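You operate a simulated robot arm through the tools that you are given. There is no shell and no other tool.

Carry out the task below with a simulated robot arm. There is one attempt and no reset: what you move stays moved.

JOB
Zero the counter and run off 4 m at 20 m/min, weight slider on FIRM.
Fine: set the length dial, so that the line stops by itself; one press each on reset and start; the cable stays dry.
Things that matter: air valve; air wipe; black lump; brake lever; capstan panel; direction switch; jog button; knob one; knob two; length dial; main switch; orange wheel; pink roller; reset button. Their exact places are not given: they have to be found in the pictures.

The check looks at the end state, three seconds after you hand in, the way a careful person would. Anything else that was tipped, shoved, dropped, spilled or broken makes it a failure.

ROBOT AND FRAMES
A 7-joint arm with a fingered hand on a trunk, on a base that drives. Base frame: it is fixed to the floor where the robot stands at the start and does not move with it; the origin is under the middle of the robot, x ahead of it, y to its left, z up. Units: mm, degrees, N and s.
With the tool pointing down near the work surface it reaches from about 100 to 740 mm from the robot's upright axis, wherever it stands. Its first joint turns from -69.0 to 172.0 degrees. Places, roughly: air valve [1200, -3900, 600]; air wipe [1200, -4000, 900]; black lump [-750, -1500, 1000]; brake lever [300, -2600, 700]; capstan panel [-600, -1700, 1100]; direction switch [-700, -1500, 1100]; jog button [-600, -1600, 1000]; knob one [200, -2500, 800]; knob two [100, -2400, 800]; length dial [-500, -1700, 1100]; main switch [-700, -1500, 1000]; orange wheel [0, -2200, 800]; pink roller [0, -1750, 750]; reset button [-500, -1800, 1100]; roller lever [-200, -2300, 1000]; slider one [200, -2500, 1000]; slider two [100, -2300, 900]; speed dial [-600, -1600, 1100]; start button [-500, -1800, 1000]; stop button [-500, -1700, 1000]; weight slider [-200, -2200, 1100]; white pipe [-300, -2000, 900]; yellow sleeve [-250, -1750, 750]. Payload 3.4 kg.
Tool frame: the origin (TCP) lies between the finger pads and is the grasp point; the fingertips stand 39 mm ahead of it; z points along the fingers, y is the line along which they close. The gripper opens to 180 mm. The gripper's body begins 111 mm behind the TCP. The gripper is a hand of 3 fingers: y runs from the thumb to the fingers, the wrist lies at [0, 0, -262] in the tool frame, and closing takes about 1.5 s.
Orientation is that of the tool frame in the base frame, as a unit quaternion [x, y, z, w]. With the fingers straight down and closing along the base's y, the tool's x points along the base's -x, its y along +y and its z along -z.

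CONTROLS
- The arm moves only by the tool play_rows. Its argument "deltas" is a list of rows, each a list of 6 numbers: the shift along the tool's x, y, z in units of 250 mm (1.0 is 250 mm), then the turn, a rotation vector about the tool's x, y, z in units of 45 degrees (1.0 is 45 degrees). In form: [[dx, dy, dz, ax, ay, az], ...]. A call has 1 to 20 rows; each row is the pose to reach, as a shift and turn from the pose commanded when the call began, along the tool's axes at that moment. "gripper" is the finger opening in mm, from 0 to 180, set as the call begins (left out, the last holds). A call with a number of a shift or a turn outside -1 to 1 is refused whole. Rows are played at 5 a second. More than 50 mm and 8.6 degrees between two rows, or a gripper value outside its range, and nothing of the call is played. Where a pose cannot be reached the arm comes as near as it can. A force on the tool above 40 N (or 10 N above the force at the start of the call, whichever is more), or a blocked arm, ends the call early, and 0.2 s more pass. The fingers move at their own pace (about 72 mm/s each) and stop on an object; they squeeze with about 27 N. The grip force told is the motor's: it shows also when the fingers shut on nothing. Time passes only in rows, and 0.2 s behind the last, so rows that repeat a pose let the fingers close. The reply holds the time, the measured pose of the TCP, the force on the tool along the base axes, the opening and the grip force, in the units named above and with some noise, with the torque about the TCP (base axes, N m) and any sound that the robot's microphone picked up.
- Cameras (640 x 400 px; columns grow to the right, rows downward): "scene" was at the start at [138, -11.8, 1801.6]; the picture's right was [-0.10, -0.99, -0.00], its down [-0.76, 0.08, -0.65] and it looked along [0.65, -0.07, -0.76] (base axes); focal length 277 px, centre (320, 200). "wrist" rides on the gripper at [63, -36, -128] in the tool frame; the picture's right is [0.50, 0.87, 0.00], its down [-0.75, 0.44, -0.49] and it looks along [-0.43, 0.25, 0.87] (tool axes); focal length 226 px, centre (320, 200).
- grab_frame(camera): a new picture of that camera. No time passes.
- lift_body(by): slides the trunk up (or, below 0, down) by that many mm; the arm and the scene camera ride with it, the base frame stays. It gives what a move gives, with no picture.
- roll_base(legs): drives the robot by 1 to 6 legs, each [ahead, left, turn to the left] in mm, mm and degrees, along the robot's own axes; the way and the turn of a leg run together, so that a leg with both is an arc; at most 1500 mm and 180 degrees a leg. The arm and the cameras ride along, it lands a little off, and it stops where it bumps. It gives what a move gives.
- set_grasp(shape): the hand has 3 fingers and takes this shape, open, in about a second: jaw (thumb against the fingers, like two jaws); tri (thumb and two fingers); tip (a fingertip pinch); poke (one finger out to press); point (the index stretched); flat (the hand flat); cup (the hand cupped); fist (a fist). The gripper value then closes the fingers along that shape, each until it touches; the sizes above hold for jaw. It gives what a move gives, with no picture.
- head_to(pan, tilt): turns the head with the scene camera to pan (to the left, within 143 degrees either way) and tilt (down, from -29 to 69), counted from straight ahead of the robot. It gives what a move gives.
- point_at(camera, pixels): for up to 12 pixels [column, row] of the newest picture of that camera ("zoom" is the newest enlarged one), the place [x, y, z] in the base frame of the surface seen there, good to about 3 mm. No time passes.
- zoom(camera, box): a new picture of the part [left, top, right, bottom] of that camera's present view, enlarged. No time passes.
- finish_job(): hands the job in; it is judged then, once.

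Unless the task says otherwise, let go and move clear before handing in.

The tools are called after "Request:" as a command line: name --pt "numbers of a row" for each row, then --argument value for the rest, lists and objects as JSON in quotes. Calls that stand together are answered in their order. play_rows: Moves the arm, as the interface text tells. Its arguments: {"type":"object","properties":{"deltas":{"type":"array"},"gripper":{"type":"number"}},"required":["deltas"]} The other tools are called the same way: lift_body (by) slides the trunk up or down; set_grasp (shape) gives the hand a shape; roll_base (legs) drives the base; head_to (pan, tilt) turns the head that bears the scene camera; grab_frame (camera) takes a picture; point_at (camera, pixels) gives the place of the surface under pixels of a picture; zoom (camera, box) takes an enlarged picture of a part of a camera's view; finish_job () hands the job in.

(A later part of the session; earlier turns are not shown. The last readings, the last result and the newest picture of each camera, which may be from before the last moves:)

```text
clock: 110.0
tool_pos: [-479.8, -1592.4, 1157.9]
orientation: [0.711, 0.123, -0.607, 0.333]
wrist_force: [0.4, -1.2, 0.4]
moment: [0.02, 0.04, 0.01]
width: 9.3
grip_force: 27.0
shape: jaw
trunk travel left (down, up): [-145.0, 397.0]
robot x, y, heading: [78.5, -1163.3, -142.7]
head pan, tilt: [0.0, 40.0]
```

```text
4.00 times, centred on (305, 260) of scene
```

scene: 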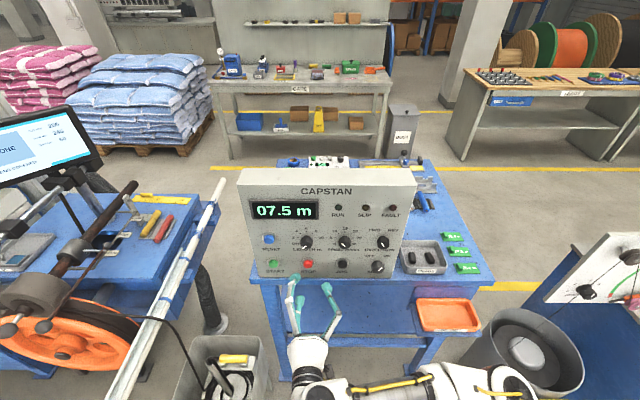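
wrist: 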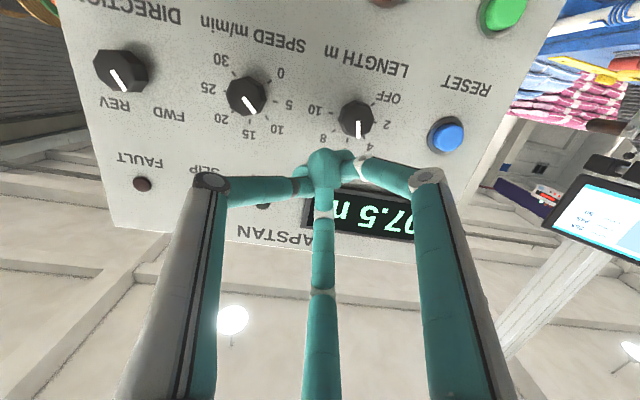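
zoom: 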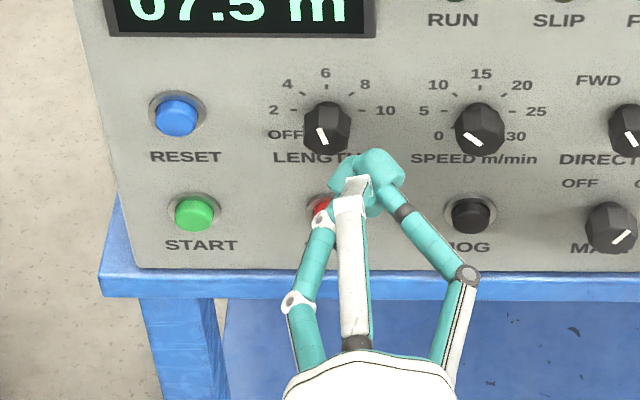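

Request:
zoom --camera "wrist" --box '[300, 70, 420, 160]'

Request:
zoom --camera "scene" --box '[300, 222, 335, 254]'

```text
4.44 times, centred on (360, 115) of wrist
```

zoom: 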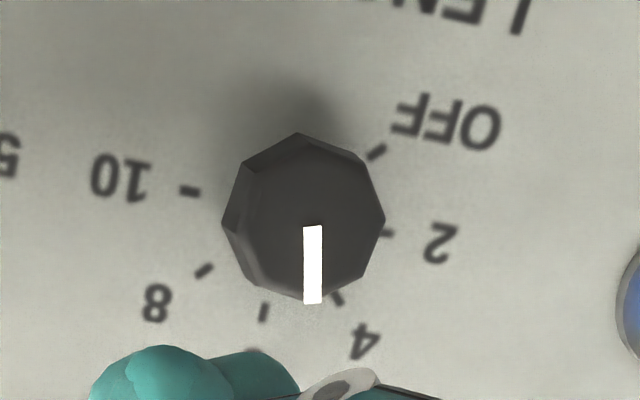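

```text
12.50 times, centred on (318, 238) of scene
```

zoom: 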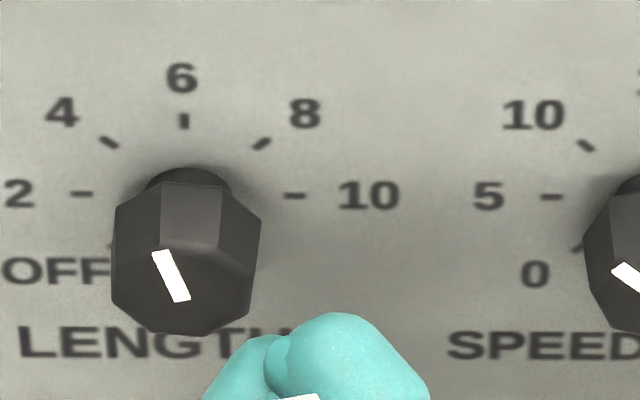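

LENGTH now reads about 5 (pointer ≈108°, with 4 at 130° and 6 at 90°), so it overshot and must go back about 22° counter-clockwise. The arm needs more height relative to the trunk, so I'll retreat, lower the trunk, and raise the arm.

Request:
play_rows --pt "0 0 -0.1 0 0 0" --pt "0 0 -0.2 0 0 0" --pt "0 0 -0.2 0 0 0" --gripper 70

Request:
lift_body --by -60

Request:
grab_frame --camera "wrist"

```text
clock: 110.8
tool_pos: [-439.2, -1562.3, 1161.2]
orientation: [0.712, 0.123, -0.606, 0.333]
wrist_force: [-0.2, 0.3, 0.2]
moment: [-0.01, 0.01, 0.02]
width: 69.6
grip_force: 0.1
shape: jaw
trunk travel left (down, up): [-145.0, 397.0]
robot x, y, heading: [80.6, -1160.1, -142.9]
head pan, tilt: [0.0, 40.0]
```

```text
clock: 111.8
tool_pos: [-437.9, -1561.2, 1103.1]
orientation: [0.711, 0.122, -0.608, 0.332]
wrist_force: [1.1, 0.3, 0.2]
moment: [0.01, -0.01, -0.01]
width: 69.6
grip_force: 0.0
shape: jaw
trunk travel left (down, up): [-85.0, 457.0]
robot x, y, heading: [78.9, -1163.3, -142.9]
head pan, tilt: [0.0, 40.0]
```

```text
taken
```

wrist: 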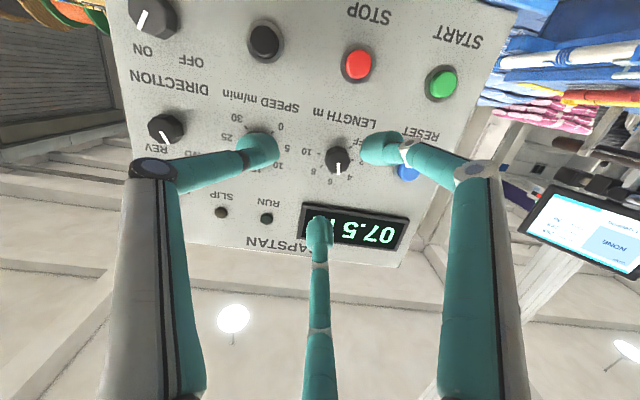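

Request:
lift_body --by -80

Request:
play_rows --pt "-0.1 0.06 0 0 0 0" --pt "-0.2 0.12 0 0 0 0" --pt "-0.3 0.2 -0.01 0 0 0" --pt "-0.33 0.221 -0.016 0 0 0" --pt "-0.33 0.221 -0.016 0 0 0"

Request:
grab_frame --camera "wrist"

Request:
grab_frame --camera "scene"

```text
clock: 113.0
tool_pos: [-465.9, -1586.4, 969.0]
orientation: [0.744, 0.13, -0.574, 0.316]
wrist_force: [0.3, 1.2, 0.7]
moment: [0.03, -0.05, 0.0]
width: 69.5
grip_force: 0.1
shape: jaw
trunk travel left (down, up): [-5.0, 537.0]
robot x, y, heading: [78.4, -1163.5, -142.6]
head pan, tilt: [0.0, 40.0]
```

```text
clock: 114.2
tool_pos: [-460.2, -1612.3, 1063.7]
orientation: [0.745, 0.131, -0.573, 0.316]
wrist_force: [-0.8, 0.6, 0.1]
moment: [0.0, -0.04, 0.0]
width: 69.9
grip_force: 0.0
shape: jaw
trunk travel left (down, up): [-5.0, 537.0]
robot x, y, heading: [78.6, -1166.2, -142.5]
head pan, tilt: [0.0, 40.0]
```

```text
taken
```

wrist: 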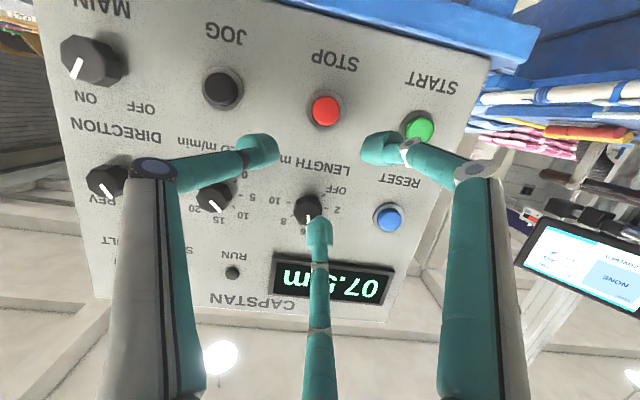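

```text
taken
```

scene: 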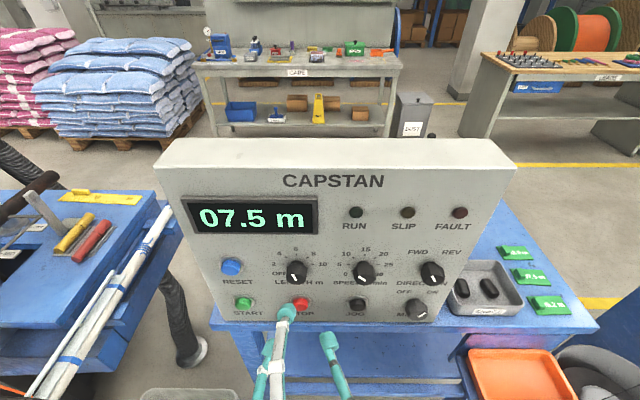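

The last trunk move again shifted the hand more than asked. I'll check whether the elbow has touched something on the right.

Request:
head_to --pan -35 --tilt 55

Request:
grab_frame --camera "scene"

```text
clock: 115.2
tool_pos: [-460.0, -1612.0, 1064.3]
orientation: [0.745, 0.13, -0.573, 0.316]
wrist_force: [0.7, 0.5, 0.0]
moment: [-0.01, 0.02, 0.0]
width: 69.5
grip_force: 0.1
shape: jaw
trunk travel left (down, up): [-5.0, 537.0]
robot x, y, heading: [80.8, -1167.2, -142.7]
head pan, tilt: [-35.0, 55.0]
```

```text
taken
```

scene: 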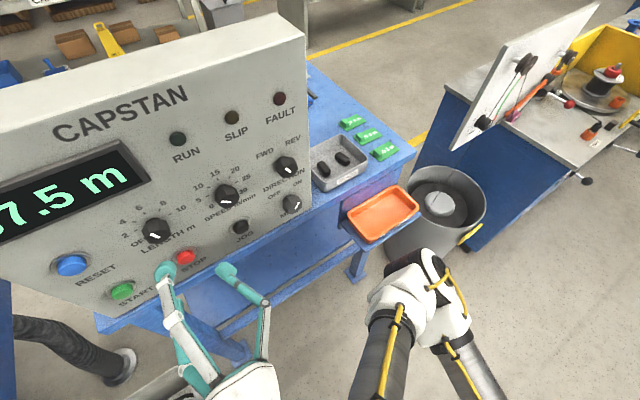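

Request:
point_at --camera "scene" --pixels '[[400, 290], [430, 270], [450, 310], [385, 215], [400, 235], [430, 175], [395, 250], [375, 330], [470, 345], [355, 215], [345, 225], [415, 155]]'

Request:
zoom --camera "scene" --box '[320, 160, 520, 360]'

```text
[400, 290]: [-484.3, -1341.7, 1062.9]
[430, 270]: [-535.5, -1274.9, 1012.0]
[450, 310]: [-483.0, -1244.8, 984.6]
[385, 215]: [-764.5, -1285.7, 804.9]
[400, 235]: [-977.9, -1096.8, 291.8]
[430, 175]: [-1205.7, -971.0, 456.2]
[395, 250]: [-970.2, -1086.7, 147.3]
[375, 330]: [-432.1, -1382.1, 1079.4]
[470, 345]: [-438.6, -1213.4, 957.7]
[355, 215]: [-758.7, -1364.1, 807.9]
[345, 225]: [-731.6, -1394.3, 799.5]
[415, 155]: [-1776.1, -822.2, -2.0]
```

```text
2.00 times, centred on (420, 260) of scene
```

zoom: 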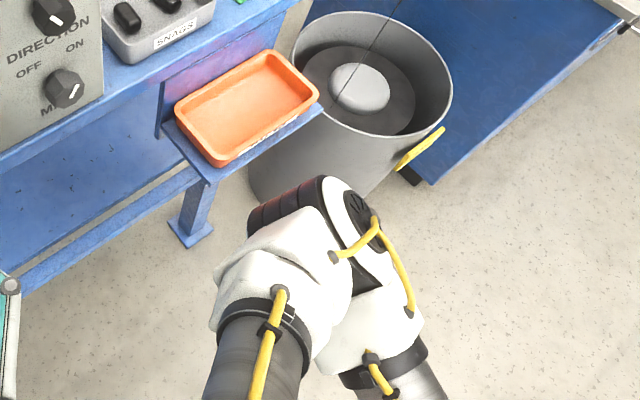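

The elbow is clear of the tray and bin by over 200 mm, so nothing was touched. I'll raise the arm 52 mm and level the pitch.

Request:
play_rows --pt "-0.07 0.022 -0.01 -0.02 -0.06 0" --pt "-0.13 0.044 -0.02 -0.04 -0.12 0" --pt "-0.195 0.067 -0.03 -0.058 -0.173 -0.005" --pt "-0.195 0.067 -0.03 -0.058 -0.173 -0.005"

Request:
head_to --pan 0 --tilt 40

Request:
grab_frame --camera "wrist"

Request:
zoom --camera "wrist" --box '[220, 100, 420, 280]'

```text
clock: 116.2
tool_pos: [-458.5, -1613.2, 1115.3]
orientation: [0.696, 0.124, -0.62, 0.34]
wrist_force: [0.1, 0.1, -0.2]
moment: [-0.03, 0.0, 0.04]
width: 69.5
grip_force: 0.1
shape: jaw
trunk travel left (down, up): [-5.0, 537.0]
robot x, y, heading: [77.2, -1166.0, -142.6]
head pan, tilt: [-35.0, 55.0]
```

```text
clock: 117.2
tool_pos: [-458.5, -1611.9, 1115.0]
orientation: [0.697, 0.123, -0.62, 0.339]
wrist_force: [0.4, 0.2, 0.3]
moment: [0.01, 0.01, 0.0]
width: 69.5
grip_force: 0.0
shape: jaw
trunk travel left (down, up): [-5.0, 537.0]
robot x, y, heading: [77.3, -1160.8, -142.9]
head pan, tilt: [0.0, 40.0]
```

```text
taken
```

wrist: 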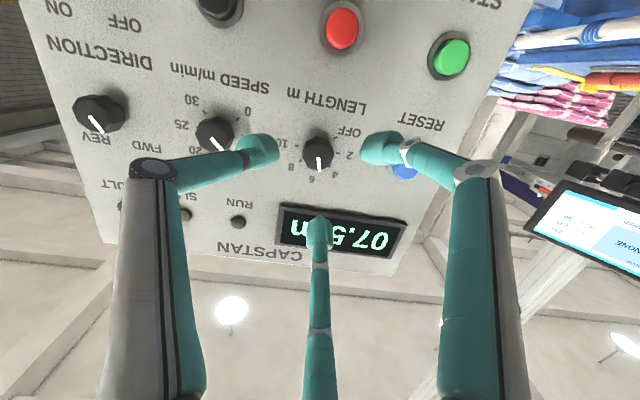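

```text
2.22 times, centred on (320, 190) of wrist
```

zoom: 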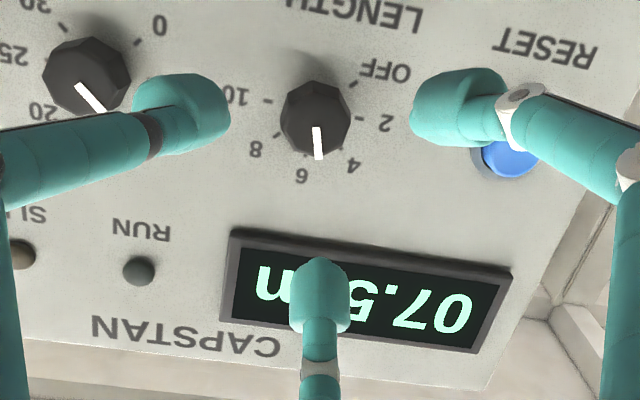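

Level and nearly centered on LENGTH. Before gripping I'll check in free air, 40 mm further back, that rolling 24° counter-clockwise is reachable.

Request:
play_rows --pt "0.006 -0.014 -0.08 0 0 0" --pt "0.006 -0.014 -0.16 0 0 0" --pt "0.006 -0.014 -0.16 0 0 -0.178" --pt "0.006 -0.014 -0.16 0 0 -0.356" --pt "0.006 -0.014 -0.16 0 0 -0.533" --pt "0.006 -0.014 -0.16 0 0 -0.533"

Request:
play_rows --pt "0 0 0 0 0 -0.178" --pt "0 0 0 0 0 -0.356" --pt "0 0 0 0 0 -0.533" --pt "0 0 0 0 0 -0.71" --pt "0 0 0 0 0 -0.89" --pt "0 0 0 0 0 -0.89"

```text
clock: 118.6
tool_pos: [-430.3, -1586.1, 1112.5]
orientation: [-0.656, -0.265, 0.677, -0.203]
wrist_force: [0.4, -0.7, 0.1]
moment: [0.02, -0.01, 0.0]
width: 69.7
grip_force: 0.0
shape: jaw
trunk travel left (down, up): [-5.0, 537.0]
robot x, y, heading: [78.2, -1166.9, -142.7]
head pan, tilt: [0.0, 40.0]
```

```text
clock: 120.0
tool_pos: [-430.2, -1585.5, 1113.9]
orientation: [-0.525, -0.475, 0.706, 0.041]
wrist_force: [-0.2, 0.2, 0.2]
moment: [0.02, -0.01, 0.0]
width: 69.5
grip_force: 0.0
shape: jaw
trunk travel left (down, up): [-5.0, 537.0]
robot x, y, heading: [79.3, -1165.9, -142.5]
head pan, tilt: [0.0, 40.0]
```

Both roll moves are within reach with no displacement. I'll probe further counter-clockwise to know the available range for the SPEED dial.

Request:
play_rows --pt "0 0 0 0 0 -0.178" --pt "0 0 0 0 0 -0.356" --pt "0 0 0 0 0 -0.533" --pt "0 0 0 0 0 -0.71" --pt "0 0 0 0 0 -0.89" --pt "0 0 0 0 0 -0.89"

Request:
grab_frame --camera "wrist"

Request:
grab_frame --camera "scene"

```text
clock: 121.4
tool_pos: [-430.3, -1585.5, 1113.4]
orientation: [-0.331, -0.625, 0.649, 0.281]
wrist_force: [-0.1, 0.7, -0.6]
moment: [-0.02, -0.02, 0.01]
width: 69.7
grip_force: 0.0
shape: jaw
trunk travel left (down, up): [-5.0, 537.0]
robot x, y, heading: [77.8, -1163.0, -143.0]
head pan, tilt: [0.0, 40.0]
```

```text
taken
```

wrist: 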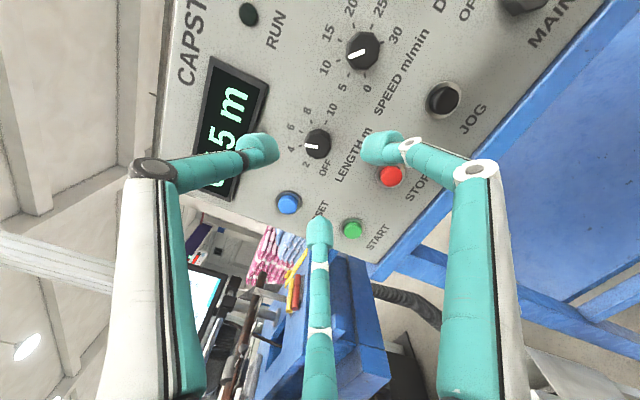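

```text
taken
```

scene: 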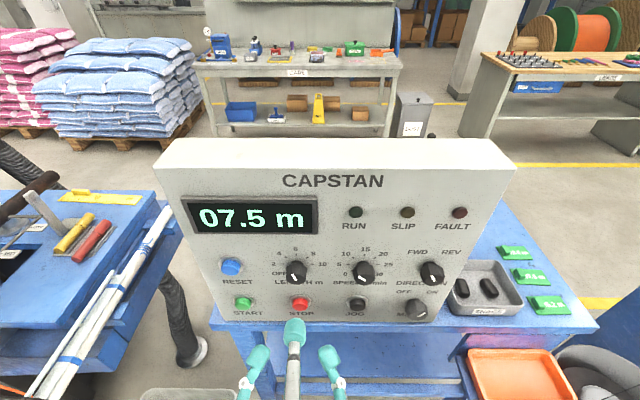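

Roll range is ample now. I'll read the LENGTH and SPEED pointers accurately from the scene camera, which is now more head-on.

Request:
zoom --camera "scene" --box '[265, 240, 330, 290]'

Request:
zoom --camera "scene" --box '[335, 240, 400, 290]'

```text
8.00 times, centred on (298, 265) of scene
```

zoom: 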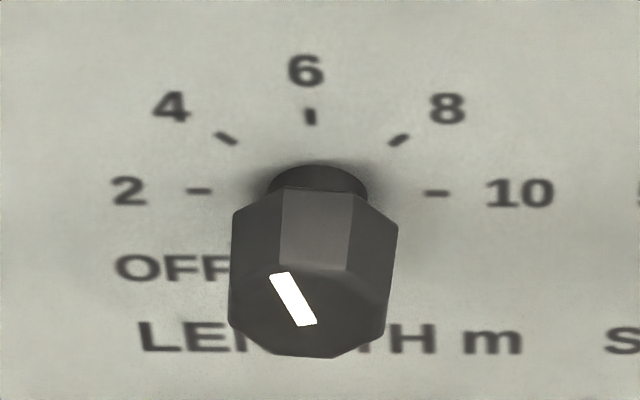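

```text
8.00 times, centred on (368, 265) of scene
```

zoom: 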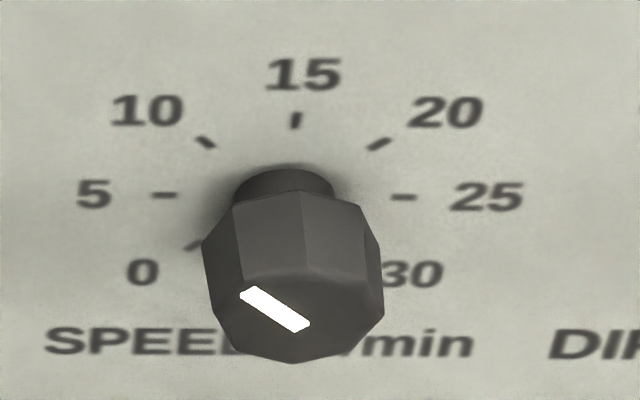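

With 45° tick spacing, LENGTH is at about 5.3 (≈106°; 4 is at 135°), so it needs about 29° counter-clockwise. SPEED is at 10 (135°); 20 is at 45°. I'll roll the hand to a mid position first, then approach LENGTH.

Request:
play_rows --pt "0 0 0 0 0 0.178" --pt "0 0 0 0 0 0.356" --pt "0 0 0 0 0 0.533" --pt "0 0 0 0 0 0.71" --pt "0 0 0 0 0 0.89" --pt "0 0 0.08 0 0 0.89" --pt "0 0 0.16 0 0 0.89" --pt "0 0 0.16 0 0 0.89"

Request:
grab_frame --camera "wrist"

Request:
zoom --camera "wrist" --box '[240, 100, 400, 200]'

```text
clock: 123.2
tool_pos: [-461.9, -1609.6, 1113.1]
orientation: [-0.525, -0.474, 0.706, 0.04]
wrist_force: [-0.9, -0.3, 0.4]
moment: [0.02, 0.04, 0.01]
width: 69.6
grip_force: 0.0
shape: jaw
trunk travel left (down, up): [-5.0, 537.0]
robot x, y, heading: [76.2, -1161.8, -142.7]
head pan, tilt: [0.0, 40.0]
```

```text
taken
```

wrist: 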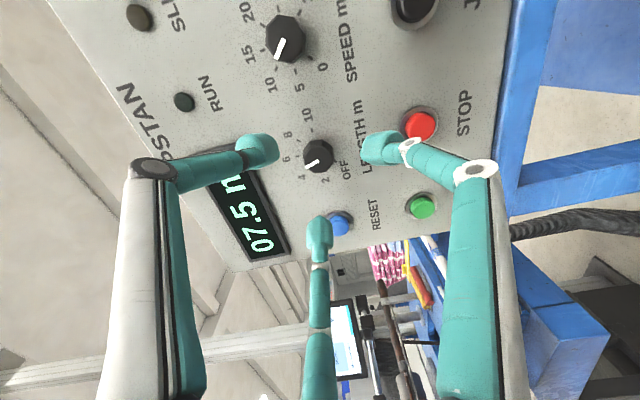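

```text
4.00 times, centred on (320, 150) of wrist
```

zoom: 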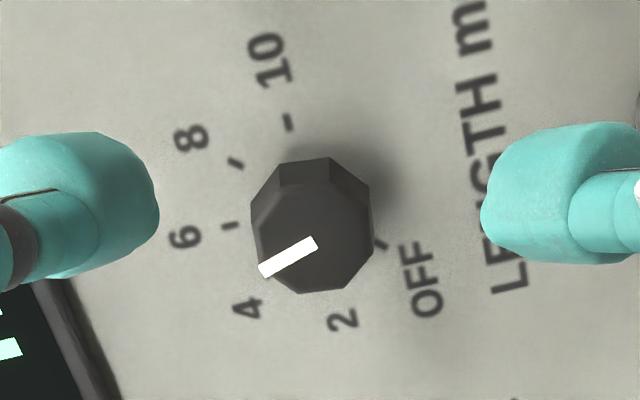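

Both readings agree: pointer at ≈105°, so 30° counter-clockwise is needed. The knob is centered within 2 mm, so I'll advance 62 mm and grip.

Request:
play_rows --pt "-0.009 -0.003 0.06 0 0 0" --pt "-0.009 -0.003 0.12 0 0 0" --pt "-0.009 -0.003 0.18 0 0 0" --pt "-0.009 -0.003 0.22 0 0 0" --pt "-0.009 -0.003 0.25 0 0 0" --pt "-0.009 -0.003 0.25 0 0 0"

Request:
zoom --camera "wrist" --box '[240, 120, 400, 240]'

```text
clock: 124.6
tool_pos: [-509.7, -1649.7, 1114.1]
orientation: [-0.525, -0.473, 0.706, 0.041]
wrist_force: [0.5, -0.3, -0.2]
moment: [-0.01, 0.0, 0.01]
width: 69.5
grip_force: 0.1
shape: jaw
trunk travel left (down, up): [-5.0, 537.0]
robot x, y, heading: [79.2, -1163.7, -142.5]
head pan, tilt: [0.0, 40.0]
```

```text
3.33 times, centred on (320, 180) of wrist
```

zoom: 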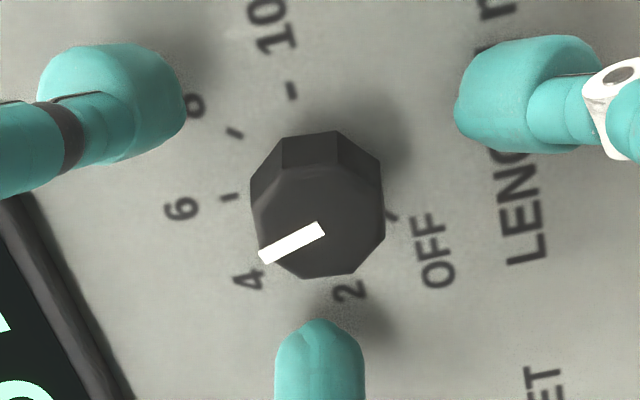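

Centered well. I'll close the fingers on the knob.

Request:
play_rows --pt "0 0 0 0 0 0" --pt "0 0 0 0 0 0" --pt "0 0 0 0 0 0" --pt "0 0 0 0 0 0" --pt "0 0 0 0 0 0" --pt "0 0 0 0 0 0" --gripper 15

Request:
zoom --camera "wrist" --box '[240, 120, 400, 240]'

```text
clock: 126.0
tool_pos: [-509.2, -1648.9, 1114.2]
orientation: [-0.525, -0.475, 0.705, 0.041]
wrist_force: [-0.5, 0.2, -0.7]
moment: [-0.04, 0.02, -0.04]
width: 24.7
grip_force: 27.2
shape: jaw
trunk travel left (down, up): [-5.0, 537.0]
robot x, y, heading: [78.4, -1161.4, -142.4]
head pan, tilt: [0.0, 40.0]
```

```text
3.33 times, centred on (320, 180) of wrist
```

zoom: 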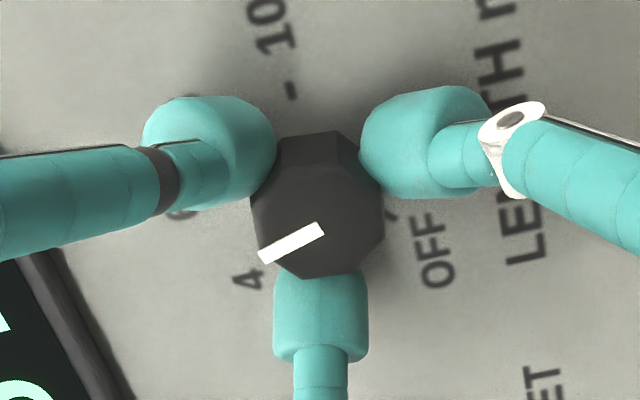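

Gripped at 27 N without disturbing the pointer. Now I'll turn 30° counter-clockwise (az = -0.667).

Request:
play_rows --pt "0 0 0 0 0 -0.15" --pt "0 0 0 0 0 -0.3" --pt "0 0 0 0 0 -0.45" --pt "0 0 0 0 0 -0.6" --pt "0 0 0 0 0 -0.667" --pt "0 0 0 0 0 -0.667"

Request:
zoom --camera "wrist" --box '[240, 120, 400, 240]'

Request:
zoom --camera "scene" --box '[265, 235, 330, 285]'

```text
clock: 127.4
tool_pos: [-509.0, -1649.9, 1114.2]
orientation: [-0.384, -0.593, 0.671, 0.223]
wrist_force: [-2.7, 0.6, 0.7]
moment: [0.0, 0.0, -0.08]
width: 24.6
grip_force: 27.0
shape: jaw
trunk travel left (down, up): [-5.0, 537.0]
robot x, y, heading: [78.2, -1167.5, -142.8]
head pan, tilt: [0.0, 40.0]
```

```text
3.33 times, centred on (320, 180) of wrist
```

zoom: 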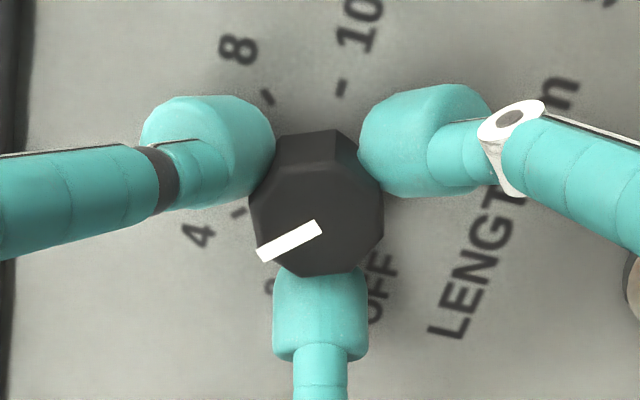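

```text
8.00 times, centred on (298, 260) of scene
```

zoom: 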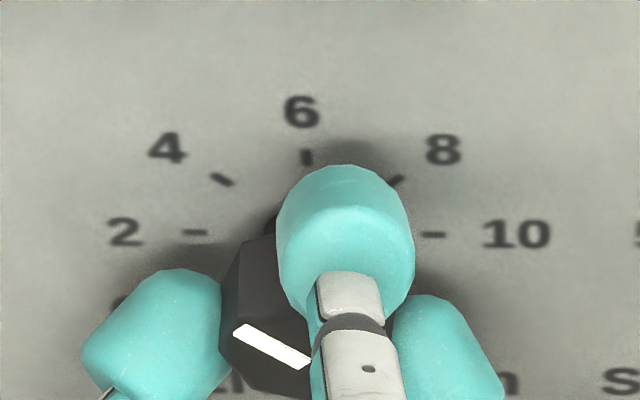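

The knob turned with the hand. I'll open, back off and read the dial.

Request:
play_rows --pt "0 0 0 0 0 0" --pt "0 0 0 0 0 0" --pt "0 0 0 0 0 0" --pt "0 0 0 0 0 0" --pt "0 0 -0.1 0 0 0" --pt "0 0 -0.2 0 0 0" --pt "0 0 -0.28 0 0 0" --pt "0 0 -0.28 0 0 0" --gripper 70

Request:
zoom --camera "wrist" --box '[240, 100, 400, 200]'

Request:
zoom --camera "scene" --box '[265, 240, 330, 290]'

```text
clock: 129.2
tool_pos: [-453.5, -1606.6, 1114.1]
orientation: [-0.385, -0.593, 0.671, 0.222]
wrist_force: [-0.4, 0.6, -0.2]
moment: [-0.02, 0.03, -0.01]
width: 69.2
grip_force: 0.1
shape: jaw
trunk travel left (down, up): [-5.0, 537.0]
robot x, y, heading: [77.7, -1164.1, -142.8]
head pan, tilt: [0.0, 40.0]
```

```text
4.00 times, centred on (320, 150) of wrist
```

zoom: 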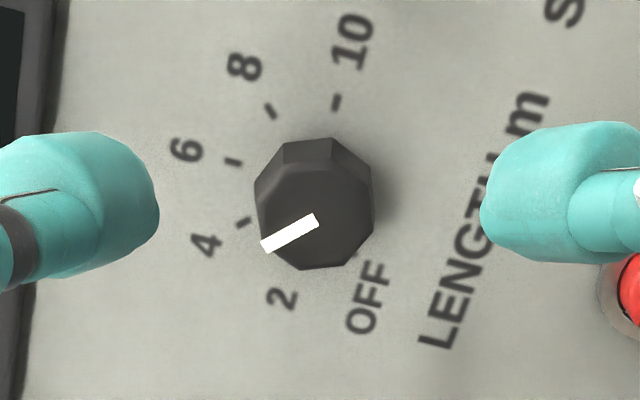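

```text
8.00 times, centred on (298, 265) of scene
```

zoom: 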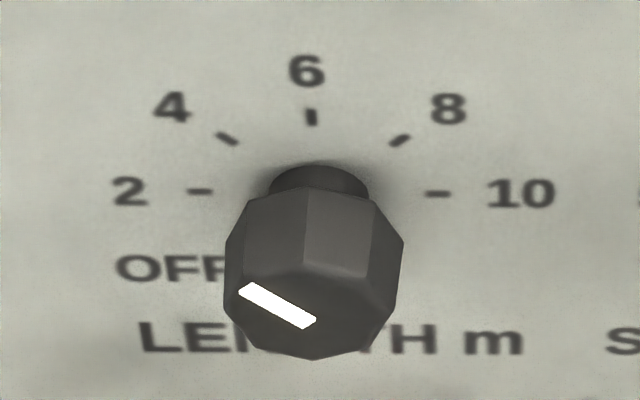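

LENGTH now reads 135.9° by both cameras, which is 4 m (tick at 135°). Next is SPEED: I'll shift the base 98 mm to the right and align there.

Request:
roll_base --legs '[[0, -98, 0]]'

Request:
grab_frame --camera "wrist"

Request:
zoom --camera "wrist" --box '[240, 100, 400, 200]'

Request:
grab_frame --camera "scene"

```text
clock: 130.4
tool_pos: [-493.8, -1560.2, 1112.3]
orientation: [-0.378, -0.599, 0.667, 0.231]
wrist_force: [0.7, -0.2, 0.1]
moment: [-0.01, 0.01, -0.1]
width: 69.4
grip_force: 0.1
shape: jaw
trunk travel left (down, up): [-5.0, 537.0]
robot x, y, heading: [23.0, -1096.7, -142.7]
head pan, tilt: [0.0, 40.0]
```

```text
taken
```

wrist: 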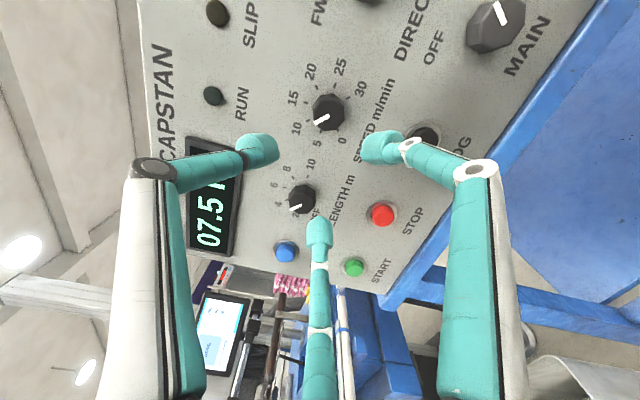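

```text
4.00 times, centred on (320, 150) of wrist
```

zoom: 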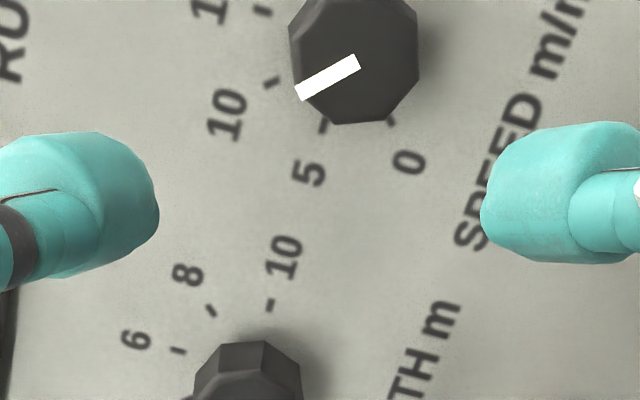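

```text
taken
```

scene: 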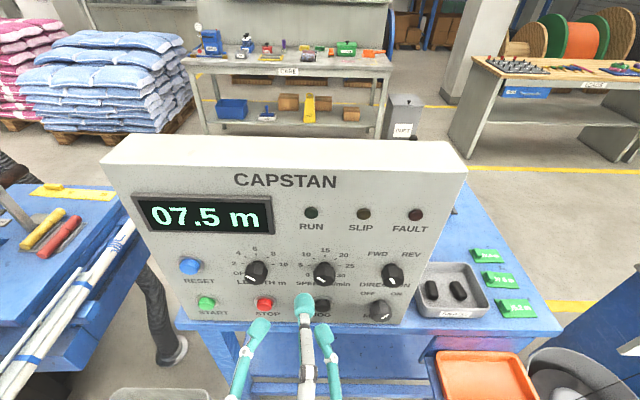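

The SPEED knob is at (355,62) in the zoom; the tool must shift about 37 mm to the right. I'll do that with the arm and re-check.

Request:
play_rows --pt "0.075 -0.025 0 0 0 0" --pt "0.15 -0.05 0 0 0 0" --pt "0.15 -0.05 0 0 0 0"

Request:
zoom --camera "wrist" --box '[240, 100, 400, 200]'

```text
clock: 131.2
tool_pos: [-522.8, -1508.9, 1120.3]
orientation: [-0.381, -0.593, 0.673, 0.224]
wrist_force: [1.1, 0.1, 0.7]
moment: [-0.02, 0.0, 0.01]
width: 69.9
grip_force: 0.2
shape: jaw
trunk travel left (down, up): [-5.0, 537.0]
robot x, y, heading: [27.6, -1095.1, -142.9]
head pan, tilt: [0.0, 40.0]
```

```text
4.00 times, centred on (320, 150) of wrist
```

zoom: 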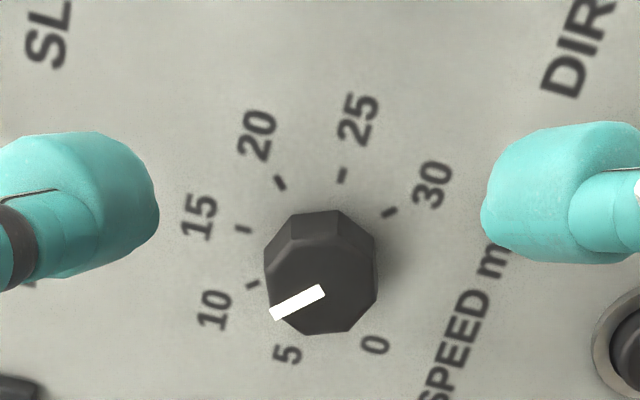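

SPEED's pointer is at ≈131.4°, so it needs 86.4° clockwise to reach 20 (45°). I'll correct the alignment (-16, +10 mm) and approach 35 mm, then check again.

Request:
play_rows --pt "-0.032 0.02 0 0 0 0" --pt "-0.064 0.039 0 0 0 0" --pt "-0.064 0.039 0.07 0 0 0" --pt "-0.064 0.039 0.14 0 0 0" --pt "-0.064 0.039 0.14 0 0 0"

Request:
zoom --camera "wrist" --box '[240, 100, 400, 200]'

```text
clock: 132.4
tool_pos: [-537.6, -1546.8, 1117.1]
orientation: [-0.38, -0.594, 0.673, 0.225]
wrist_force: [0.3, -0.2, -0.2]
moment: [-0.02, -0.01, -0.08]
width: 69.5
grip_force: 0.1
shape: jaw
trunk travel left (down, up): [-5.0, 537.0]
robot x, y, heading: [27.0, -1100.9, -143.1]
head pan, tilt: [0.0, 40.0]
```

```text
4.00 times, centred on (320, 150) of wrist
```

zoom: 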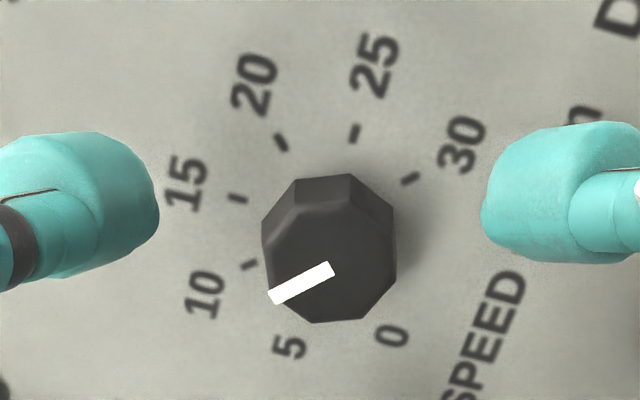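

Nearly centered. I'll trim 2 mm, advance 41 mm and grip.

Request:
play_rows --pt "0.008 0.005 0.05 0 0 0" --pt "0.008 0.005 0.1 0 0 0" --pt "0.008 0.005 0.14 0 0 0" --pt "0.008 0.005 0.164 0 0 0" --pt "0.008 0.005 0.164 0 0 0"

Request:
zoom --camera "wrist" --box '[240, 120, 400, 240]'

```text
clock: 133.6
tool_pos: [-584.0, -1553.6, 1114.0]
orientation: [-0.387, -0.59, 0.673, 0.221]
wrist_force: [0.2, -0.2, 0.7]
moment: [0.01, 0.0, 0.1]
width: 70.0
grip_force: 0.0
shape: jaw
trunk travel left (down, up): [-5.0, 537.0]
robot x, y, heading: [24.6, -1092.3, -142.9]
head pan, tilt: [0.0, 40.0]
```

```text
3.33 times, centred on (320, 180) of wrist
```

zoom: 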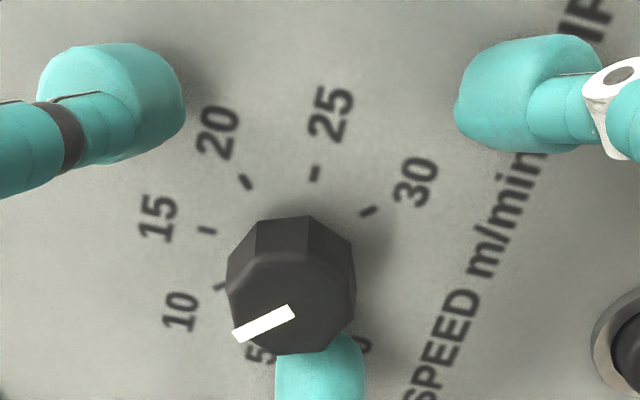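

The hand has shifted about 20 mm sideways from where I commanded. Something may still be settling, so I'll wait a second and look again before closing.

Request:
play_rows --pt "0 0 0 0 0 0" --pt "0 0 0 0 0 0" --pt "0 0 0 0 0 0" --pt "0 0 0 0 0 0" --pt "0 0 0 0 0 0"

Request:
zoom --camera "wrist" --box '[240, 120, 400, 240]'

Request:
grab_frame --camera "scene"

```text
clock: 134.8
tool_pos: [-572.9, -1565.9, 1114.1]
orientation: [-0.383, -0.592, 0.673, 0.223]
wrist_force: [0.6, 1.1, 0.2]
moment: [0.02, -0.04, -0.05]
width: 69.9
grip_force: 0.2
shape: jaw
trunk travel left (down, up): [-5.0, 537.0]
robot x, y, heading: [23.5, -1098.8, -142.7]
head pan, tilt: [0.0, 40.0]
```

```text
3.33 times, centred on (320, 180) of wrist
```

zoom: 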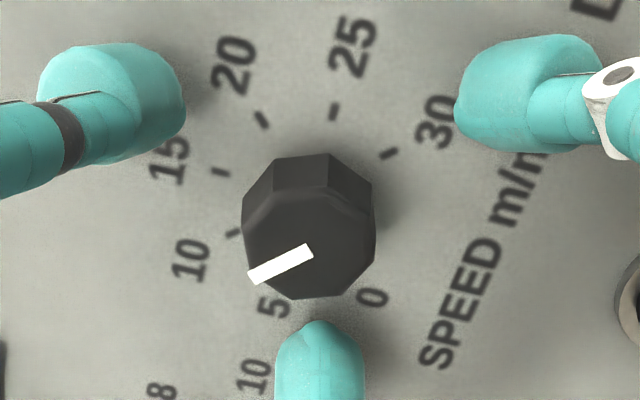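

```text
taken
```

scene: 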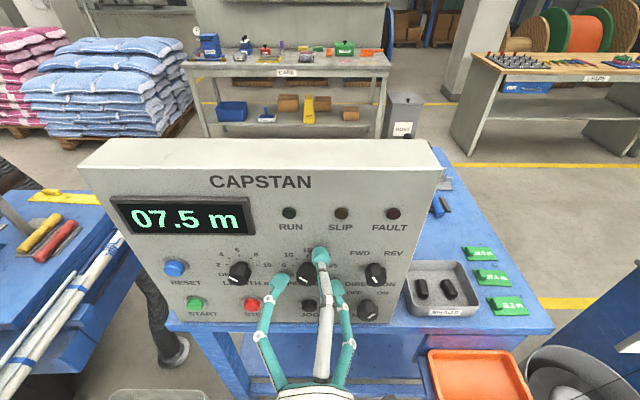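

The arm is swaying slightly after the sideways base move. I'll wait 4 s for it to settle.

Request:
play_rows --pt "0 0 0 0 0 0" --pt "0 0 0 0 0 0" --pt "0 0 0 0 0 0" --pt "0 0 0 0 0 0" --pt "0 0 0 0 0 0" --pt "0 0 0 0 0 0" --pt "0 0 0 0 0 0" --pt "0 0 0 0 0 0" --pt "0 0 0 0 0 0" --pt "0 0 0 0 0 0" --pt "0 0 0 0 0 0" --pt "0 0 0 0 0 0" --pt "0 0 0 0 0 0" --pt "0 0 0 0 0 0" --pt "0 0 0 0 0 0" --pt "0 0 0 0 0 0" --pt "0 0 0 0 0 0" --pt "0 0 0 0 0 0" --pt "0 0 0 0 0 0" --pt "0 0 0 0 0 0"

Request:
zoom --camera "wrist" --box '[240, 120, 400, 240]'

```text
clock: 139.0
tool_pos: [-577.0, -1560.6, 1113.9]
orientation: [-0.384, -0.592, 0.673, 0.222]
wrist_force: [-0.3, -0.2, -0.4]
moment: [0.05, -0.05, 0.0]
width: 69.7
grip_force: 0.0
shape: jaw
trunk travel left (down, up): [-5.0, 537.0]
robot x, y, heading: [22.2, -1093.7, -142.7]
head pan, tilt: [0.0, 40.0]
```

```text
3.33 times, centred on (320, 180) of wrist
```

zoom: 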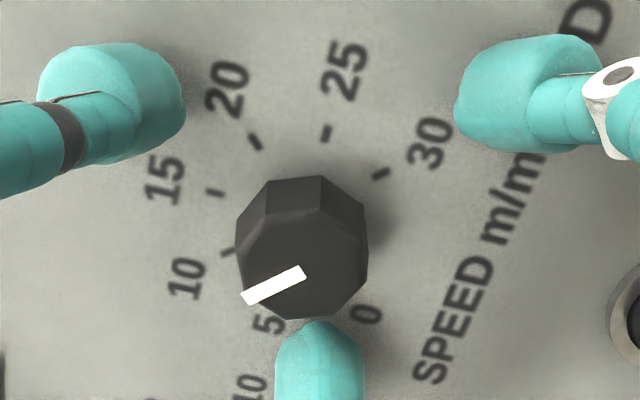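

Settled now; the hand is about 10 mm too far right. I'll shift gently left 10 mm and let it settle.

Request:
play_rows --pt "-0.01 0.001 0 0 0 0" --pt "-0.02 0.002 0 0 0 0" --pt "-0.03 0.003 0 0 0 0" --pt "-0.04 0.004 0 0 0 0" --pt "-0.04 0.004 0 0 0 0" --pt "-0.04 0.004 0 0 0 0" --pt "-0.04 0.004 0 0 0 0" --pt "-0.04 0.004 0 0 0 0" --pt "-0.04 0.004 0 0 0 0" --pt "-0.04 0.004 0 0 0 0" --pt "-0.04 0.004 0 0 0 0"

Request:
zoom --camera "wrist" --box '[240, 120, 400, 240]'

```text
clock: 141.4
tool_pos: [-572.1, -1570.0, 1115.2]
orientation: [-0.384, -0.592, 0.673, 0.222]
wrist_force: [-0.3, 0.1, -0.4]
moment: [0.03, 0.0, -0.02]
width: 69.7
grip_force: 0.0
shape: jaw
trunk travel left (down, up): [-5.0, 537.0]
robot x, y, heading: [22.5, -1091.1, -142.8]
head pan, tilt: [0.0, 40.0]
```

```text
3.33 times, centred on (320, 180) of wrist
```

zoom: 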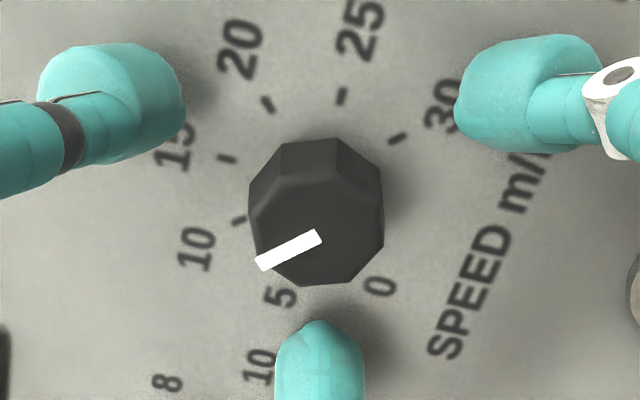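

Centered now. Closing on the SPEED knob.

Request:
play_rows --pt "0 0 0 0 0 0" --pt "0 0 0 0 0 0" --pt "0 0 0 0 0 0" --pt "0 0 0 0 0 0" --pt "0 0 0 0 0 0" --pt "0 0 0 0 0 0" --gripper 15

Request:
zoom --camera "wrist" --box '[240, 120, 400, 240]'

```text
clock: 142.8
tool_pos: [-570.6, -1569.2, 1115.6]
orientation: [-0.384, -0.591, 0.673, 0.222]
wrist_force: [0.2, 0.5, 0.2]
moment: [-0.04, 0.03, -0.03]
width: 24.5
grip_force: 27.1
shape: jaw
trunk travel left (down, up): [-5.0, 537.0]
robot x, y, heading: [23.5, -1092.0, -142.5]
head pan, tilt: [0.0, 40.0]
```

```text
3.33 times, centred on (320, 180) of wrist
```

zoom: 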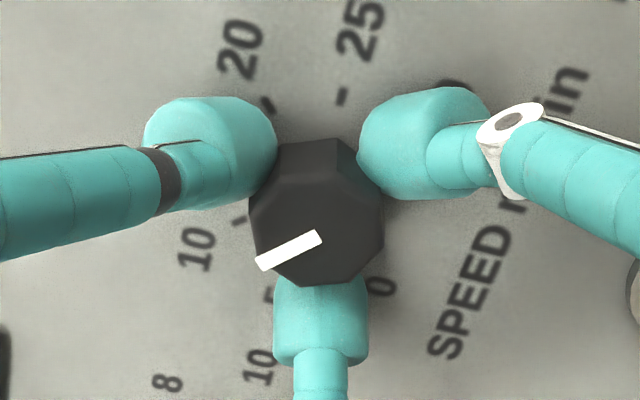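

Gripped. I'll turn clockwise 40° first and check for reach problems.

Request:
play_rows --pt "0 0 0 0 0 0.15" --pt "0 0 0 0 0 0.3" --pt "0 0 0 0 0 0.45" --pt "0 0 0 0 0 0.6" --pt "0 0 0 0 0 0.75" --pt "0 0 0 0 0 0.889" --pt "0 0 0 0 0 0.889"

Request:
zoom --camera "wrist" --box '[240, 120, 400, 240]'

```text
clock: 144.4
tool_pos: [-571.9, -1570.6, 1113.5]
orientation: [-0.564, -0.424, 0.708, -0.021]
wrist_force: [-1.3, 0.6, -4.5]
moment: [0.06, -0.07, -0.07]
width: 24.1
grip_force: 27.2
shape: jaw
trunk travel left (down, up): [-5.0, 537.0]
robot x, y, heading: [27.1, -1093.3, -142.8]
head pan, tilt: [0.0, 40.0]
```

```text
3.33 times, centred on (320, 180) of wrist
```

zoom: 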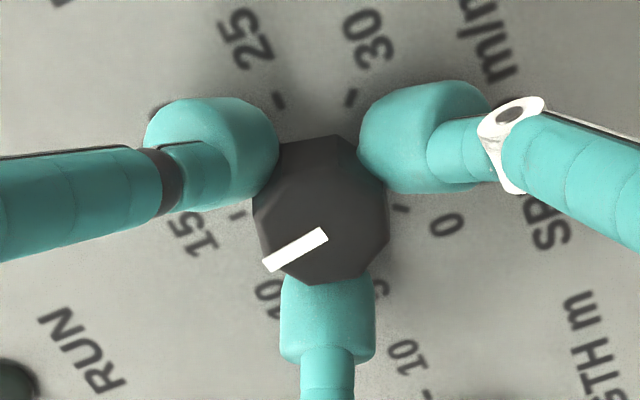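

Request:
play_rows --pt "0 0 0 0 0 0.15" --pt "0 0 0 0 0 0.3" --pt "0 0 0 0 0 0.45" --pt "0 0 0 0 0 0.6" --pt "0 0 0 0 0 0.75" --pt "0 0 0 0 0 0.9" --pt "0 0 0 0 0 1.0" --pt "0 0 0 0 0 1.0"

Request:
zoom --camera "wrist" --box '[240, 120, 400, 240]'

```text
clock: 146.2
tool_pos: [-571.2, -1570.9, 1114.8]
orientation: [0.683, 0.178, -0.646, 0.292]
wrist_force: [1.2, -3.0, -2.9]
moment: [0.11, -0.13, 0.04]
width: 23.4
grip_force: 27.0
shape: jaw
trunk travel left (down, up): [-5.0, 537.0]
robot x, y, heading: [25.5, -1094.3, -142.8]
head pan, tilt: [0.0, 40.0]
```

```text
3.33 times, centred on (320, 180) of wrist
```

zoom: 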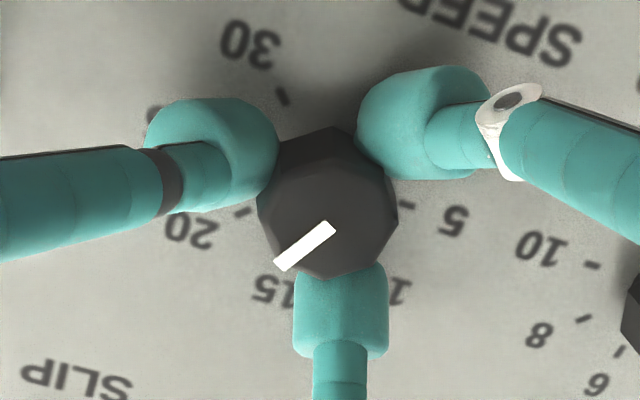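

The knob lagged slightly in the grip: pointer at ≈52.6°, so about 7.6° more clockwise is needed. Turning 8.5° further.

Request:
play_rows --pt "0 0 0 0 0 0.1" --pt "0 0 0 0 0 0.19" --pt "0 0 0 0 0 0.19" --pt "0 0 0 0 0 0.19"

Request:
zoom --camera "wrist" --box '[240, 120, 400, 240]'

```text
clock: 147.2
tool_pos: [-571.5, -1570.6, 1115.4]
orientation: [0.695, 0.125, -0.623, 0.337]
wrist_force: [0.9, -3.7, -2.5]
moment: [0.05, -0.04, 0.06]
width: 23.3
grip_force: 26.9
shape: jaw
trunk travel left (down, up): [-5.0, 537.0]
robot x, y, heading: [25.6, -1094.7, -142.6]
head pan, tilt: [0.0, 40.0]
```

```text
3.33 times, centred on (320, 180) of wrist
```

zoom: 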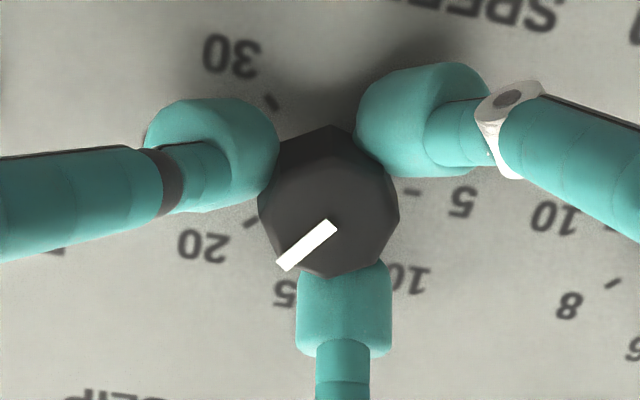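

The knob is at about 50°; the grip is slipping a bit. I'll release, back off slightly, and read it properly.

Request:
play_rows --pt "0 0 0 0 0 0" --pt "0 0 0 0 0 0" --pt "0 0 0 0 0 0" --pt "0 0 0 0 0 0" --pt "0 0 -0.07 0 0 0" --pt "0 0 -0.14 0 0 0" --pt "0 0 -0.2 0 0 0" --pt "0 0 -0.2 0 0 0" --pt "0 0 -0.2 0 0 0" --pt "0 0 -0.2 0 0 0" --gripper 70

Request:
zoom --camera "wrist" --box '[240, 100, 400, 200]'

Request:
zoom --camera "scene" --box '[275, 240, 340, 290]'

```text
clock: 149.4
tool_pos: [-530.5, -1539.5, 1114.9]
orientation: [0.694, 0.126, -0.623, 0.337]
wrist_force: [-0.3, 0.2, 0.0]
moment: [-0.02, 0.0, 0.01]
width: 69.4
grip_force: 0.1
shape: jaw
trunk travel left (down, up): [-5.0, 537.0]
robot x, y, heading: [28.3, -1094.7, -142.6]
head pan, tilt: [0.0, 40.0]
```

```text
4.00 times, centred on (320, 150) of wrist
```

zoom: 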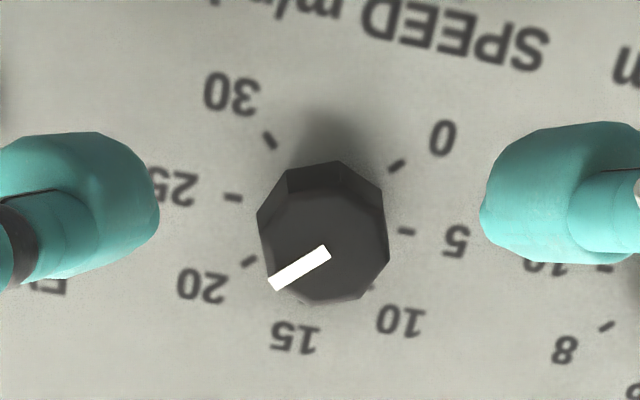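

```text
8.00 times, centred on (308, 265) of scene
```

zoom: 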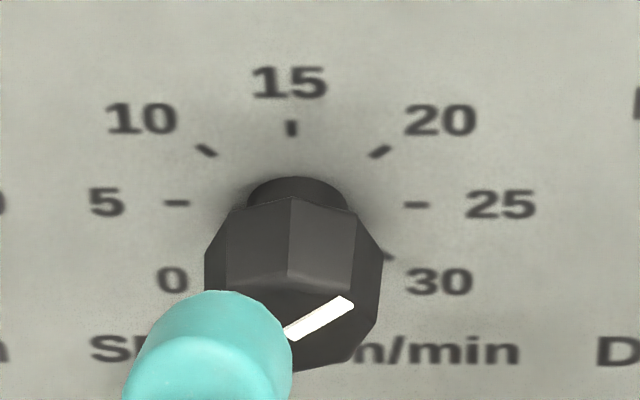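

Both cameras put SPEED at ≈42° (20.3 m/min). I'll regrip and bring it back about 3° for a more exact 20.

Request:
play_rows --pt "0.01 0 0.05 0 0 0" --pt "0.01 0 0.1 0 0 0" --pt "0.01 0 0.15 0 0 0" --pt "0.01 0 0.19 0 0 0" --pt "0.01 0 0.214 0 0 0" --pt "0.01 0 0.214 0 0 0" --pt "0.01 0 0.214 0 0 0" --pt "0.01 0 0.214 0 0 0"

Request:
zoom --camera "wrist" --box '[240, 120, 400, 240]'

```text
clock: 151.2
tool_pos: [-573.5, -1573.6, 1113.2]
orientation: [0.694, 0.126, -0.623, 0.337]
wrist_force: [-0.3, 0.4, 0.8]
moment: [0.0, -0.02, -0.02]
width: 69.7
grip_force: 0.0
shape: jaw
trunk travel left (down, up): [-5.0, 537.0]
robot x, y, heading: [26.2, -1091.0, -142.9]
head pan, tilt: [0.0, 40.0]
```

```text
3.33 times, centred on (320, 180) of wrist
```

zoom: 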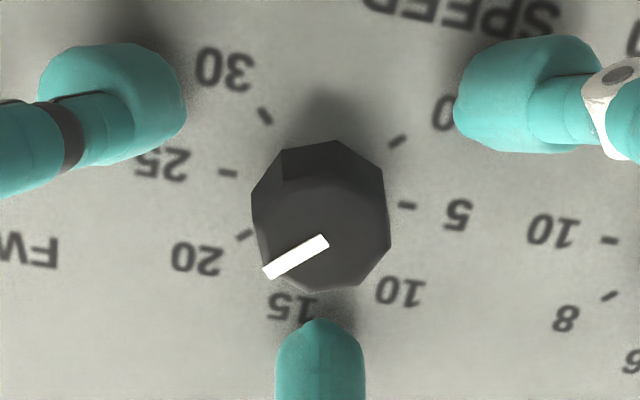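

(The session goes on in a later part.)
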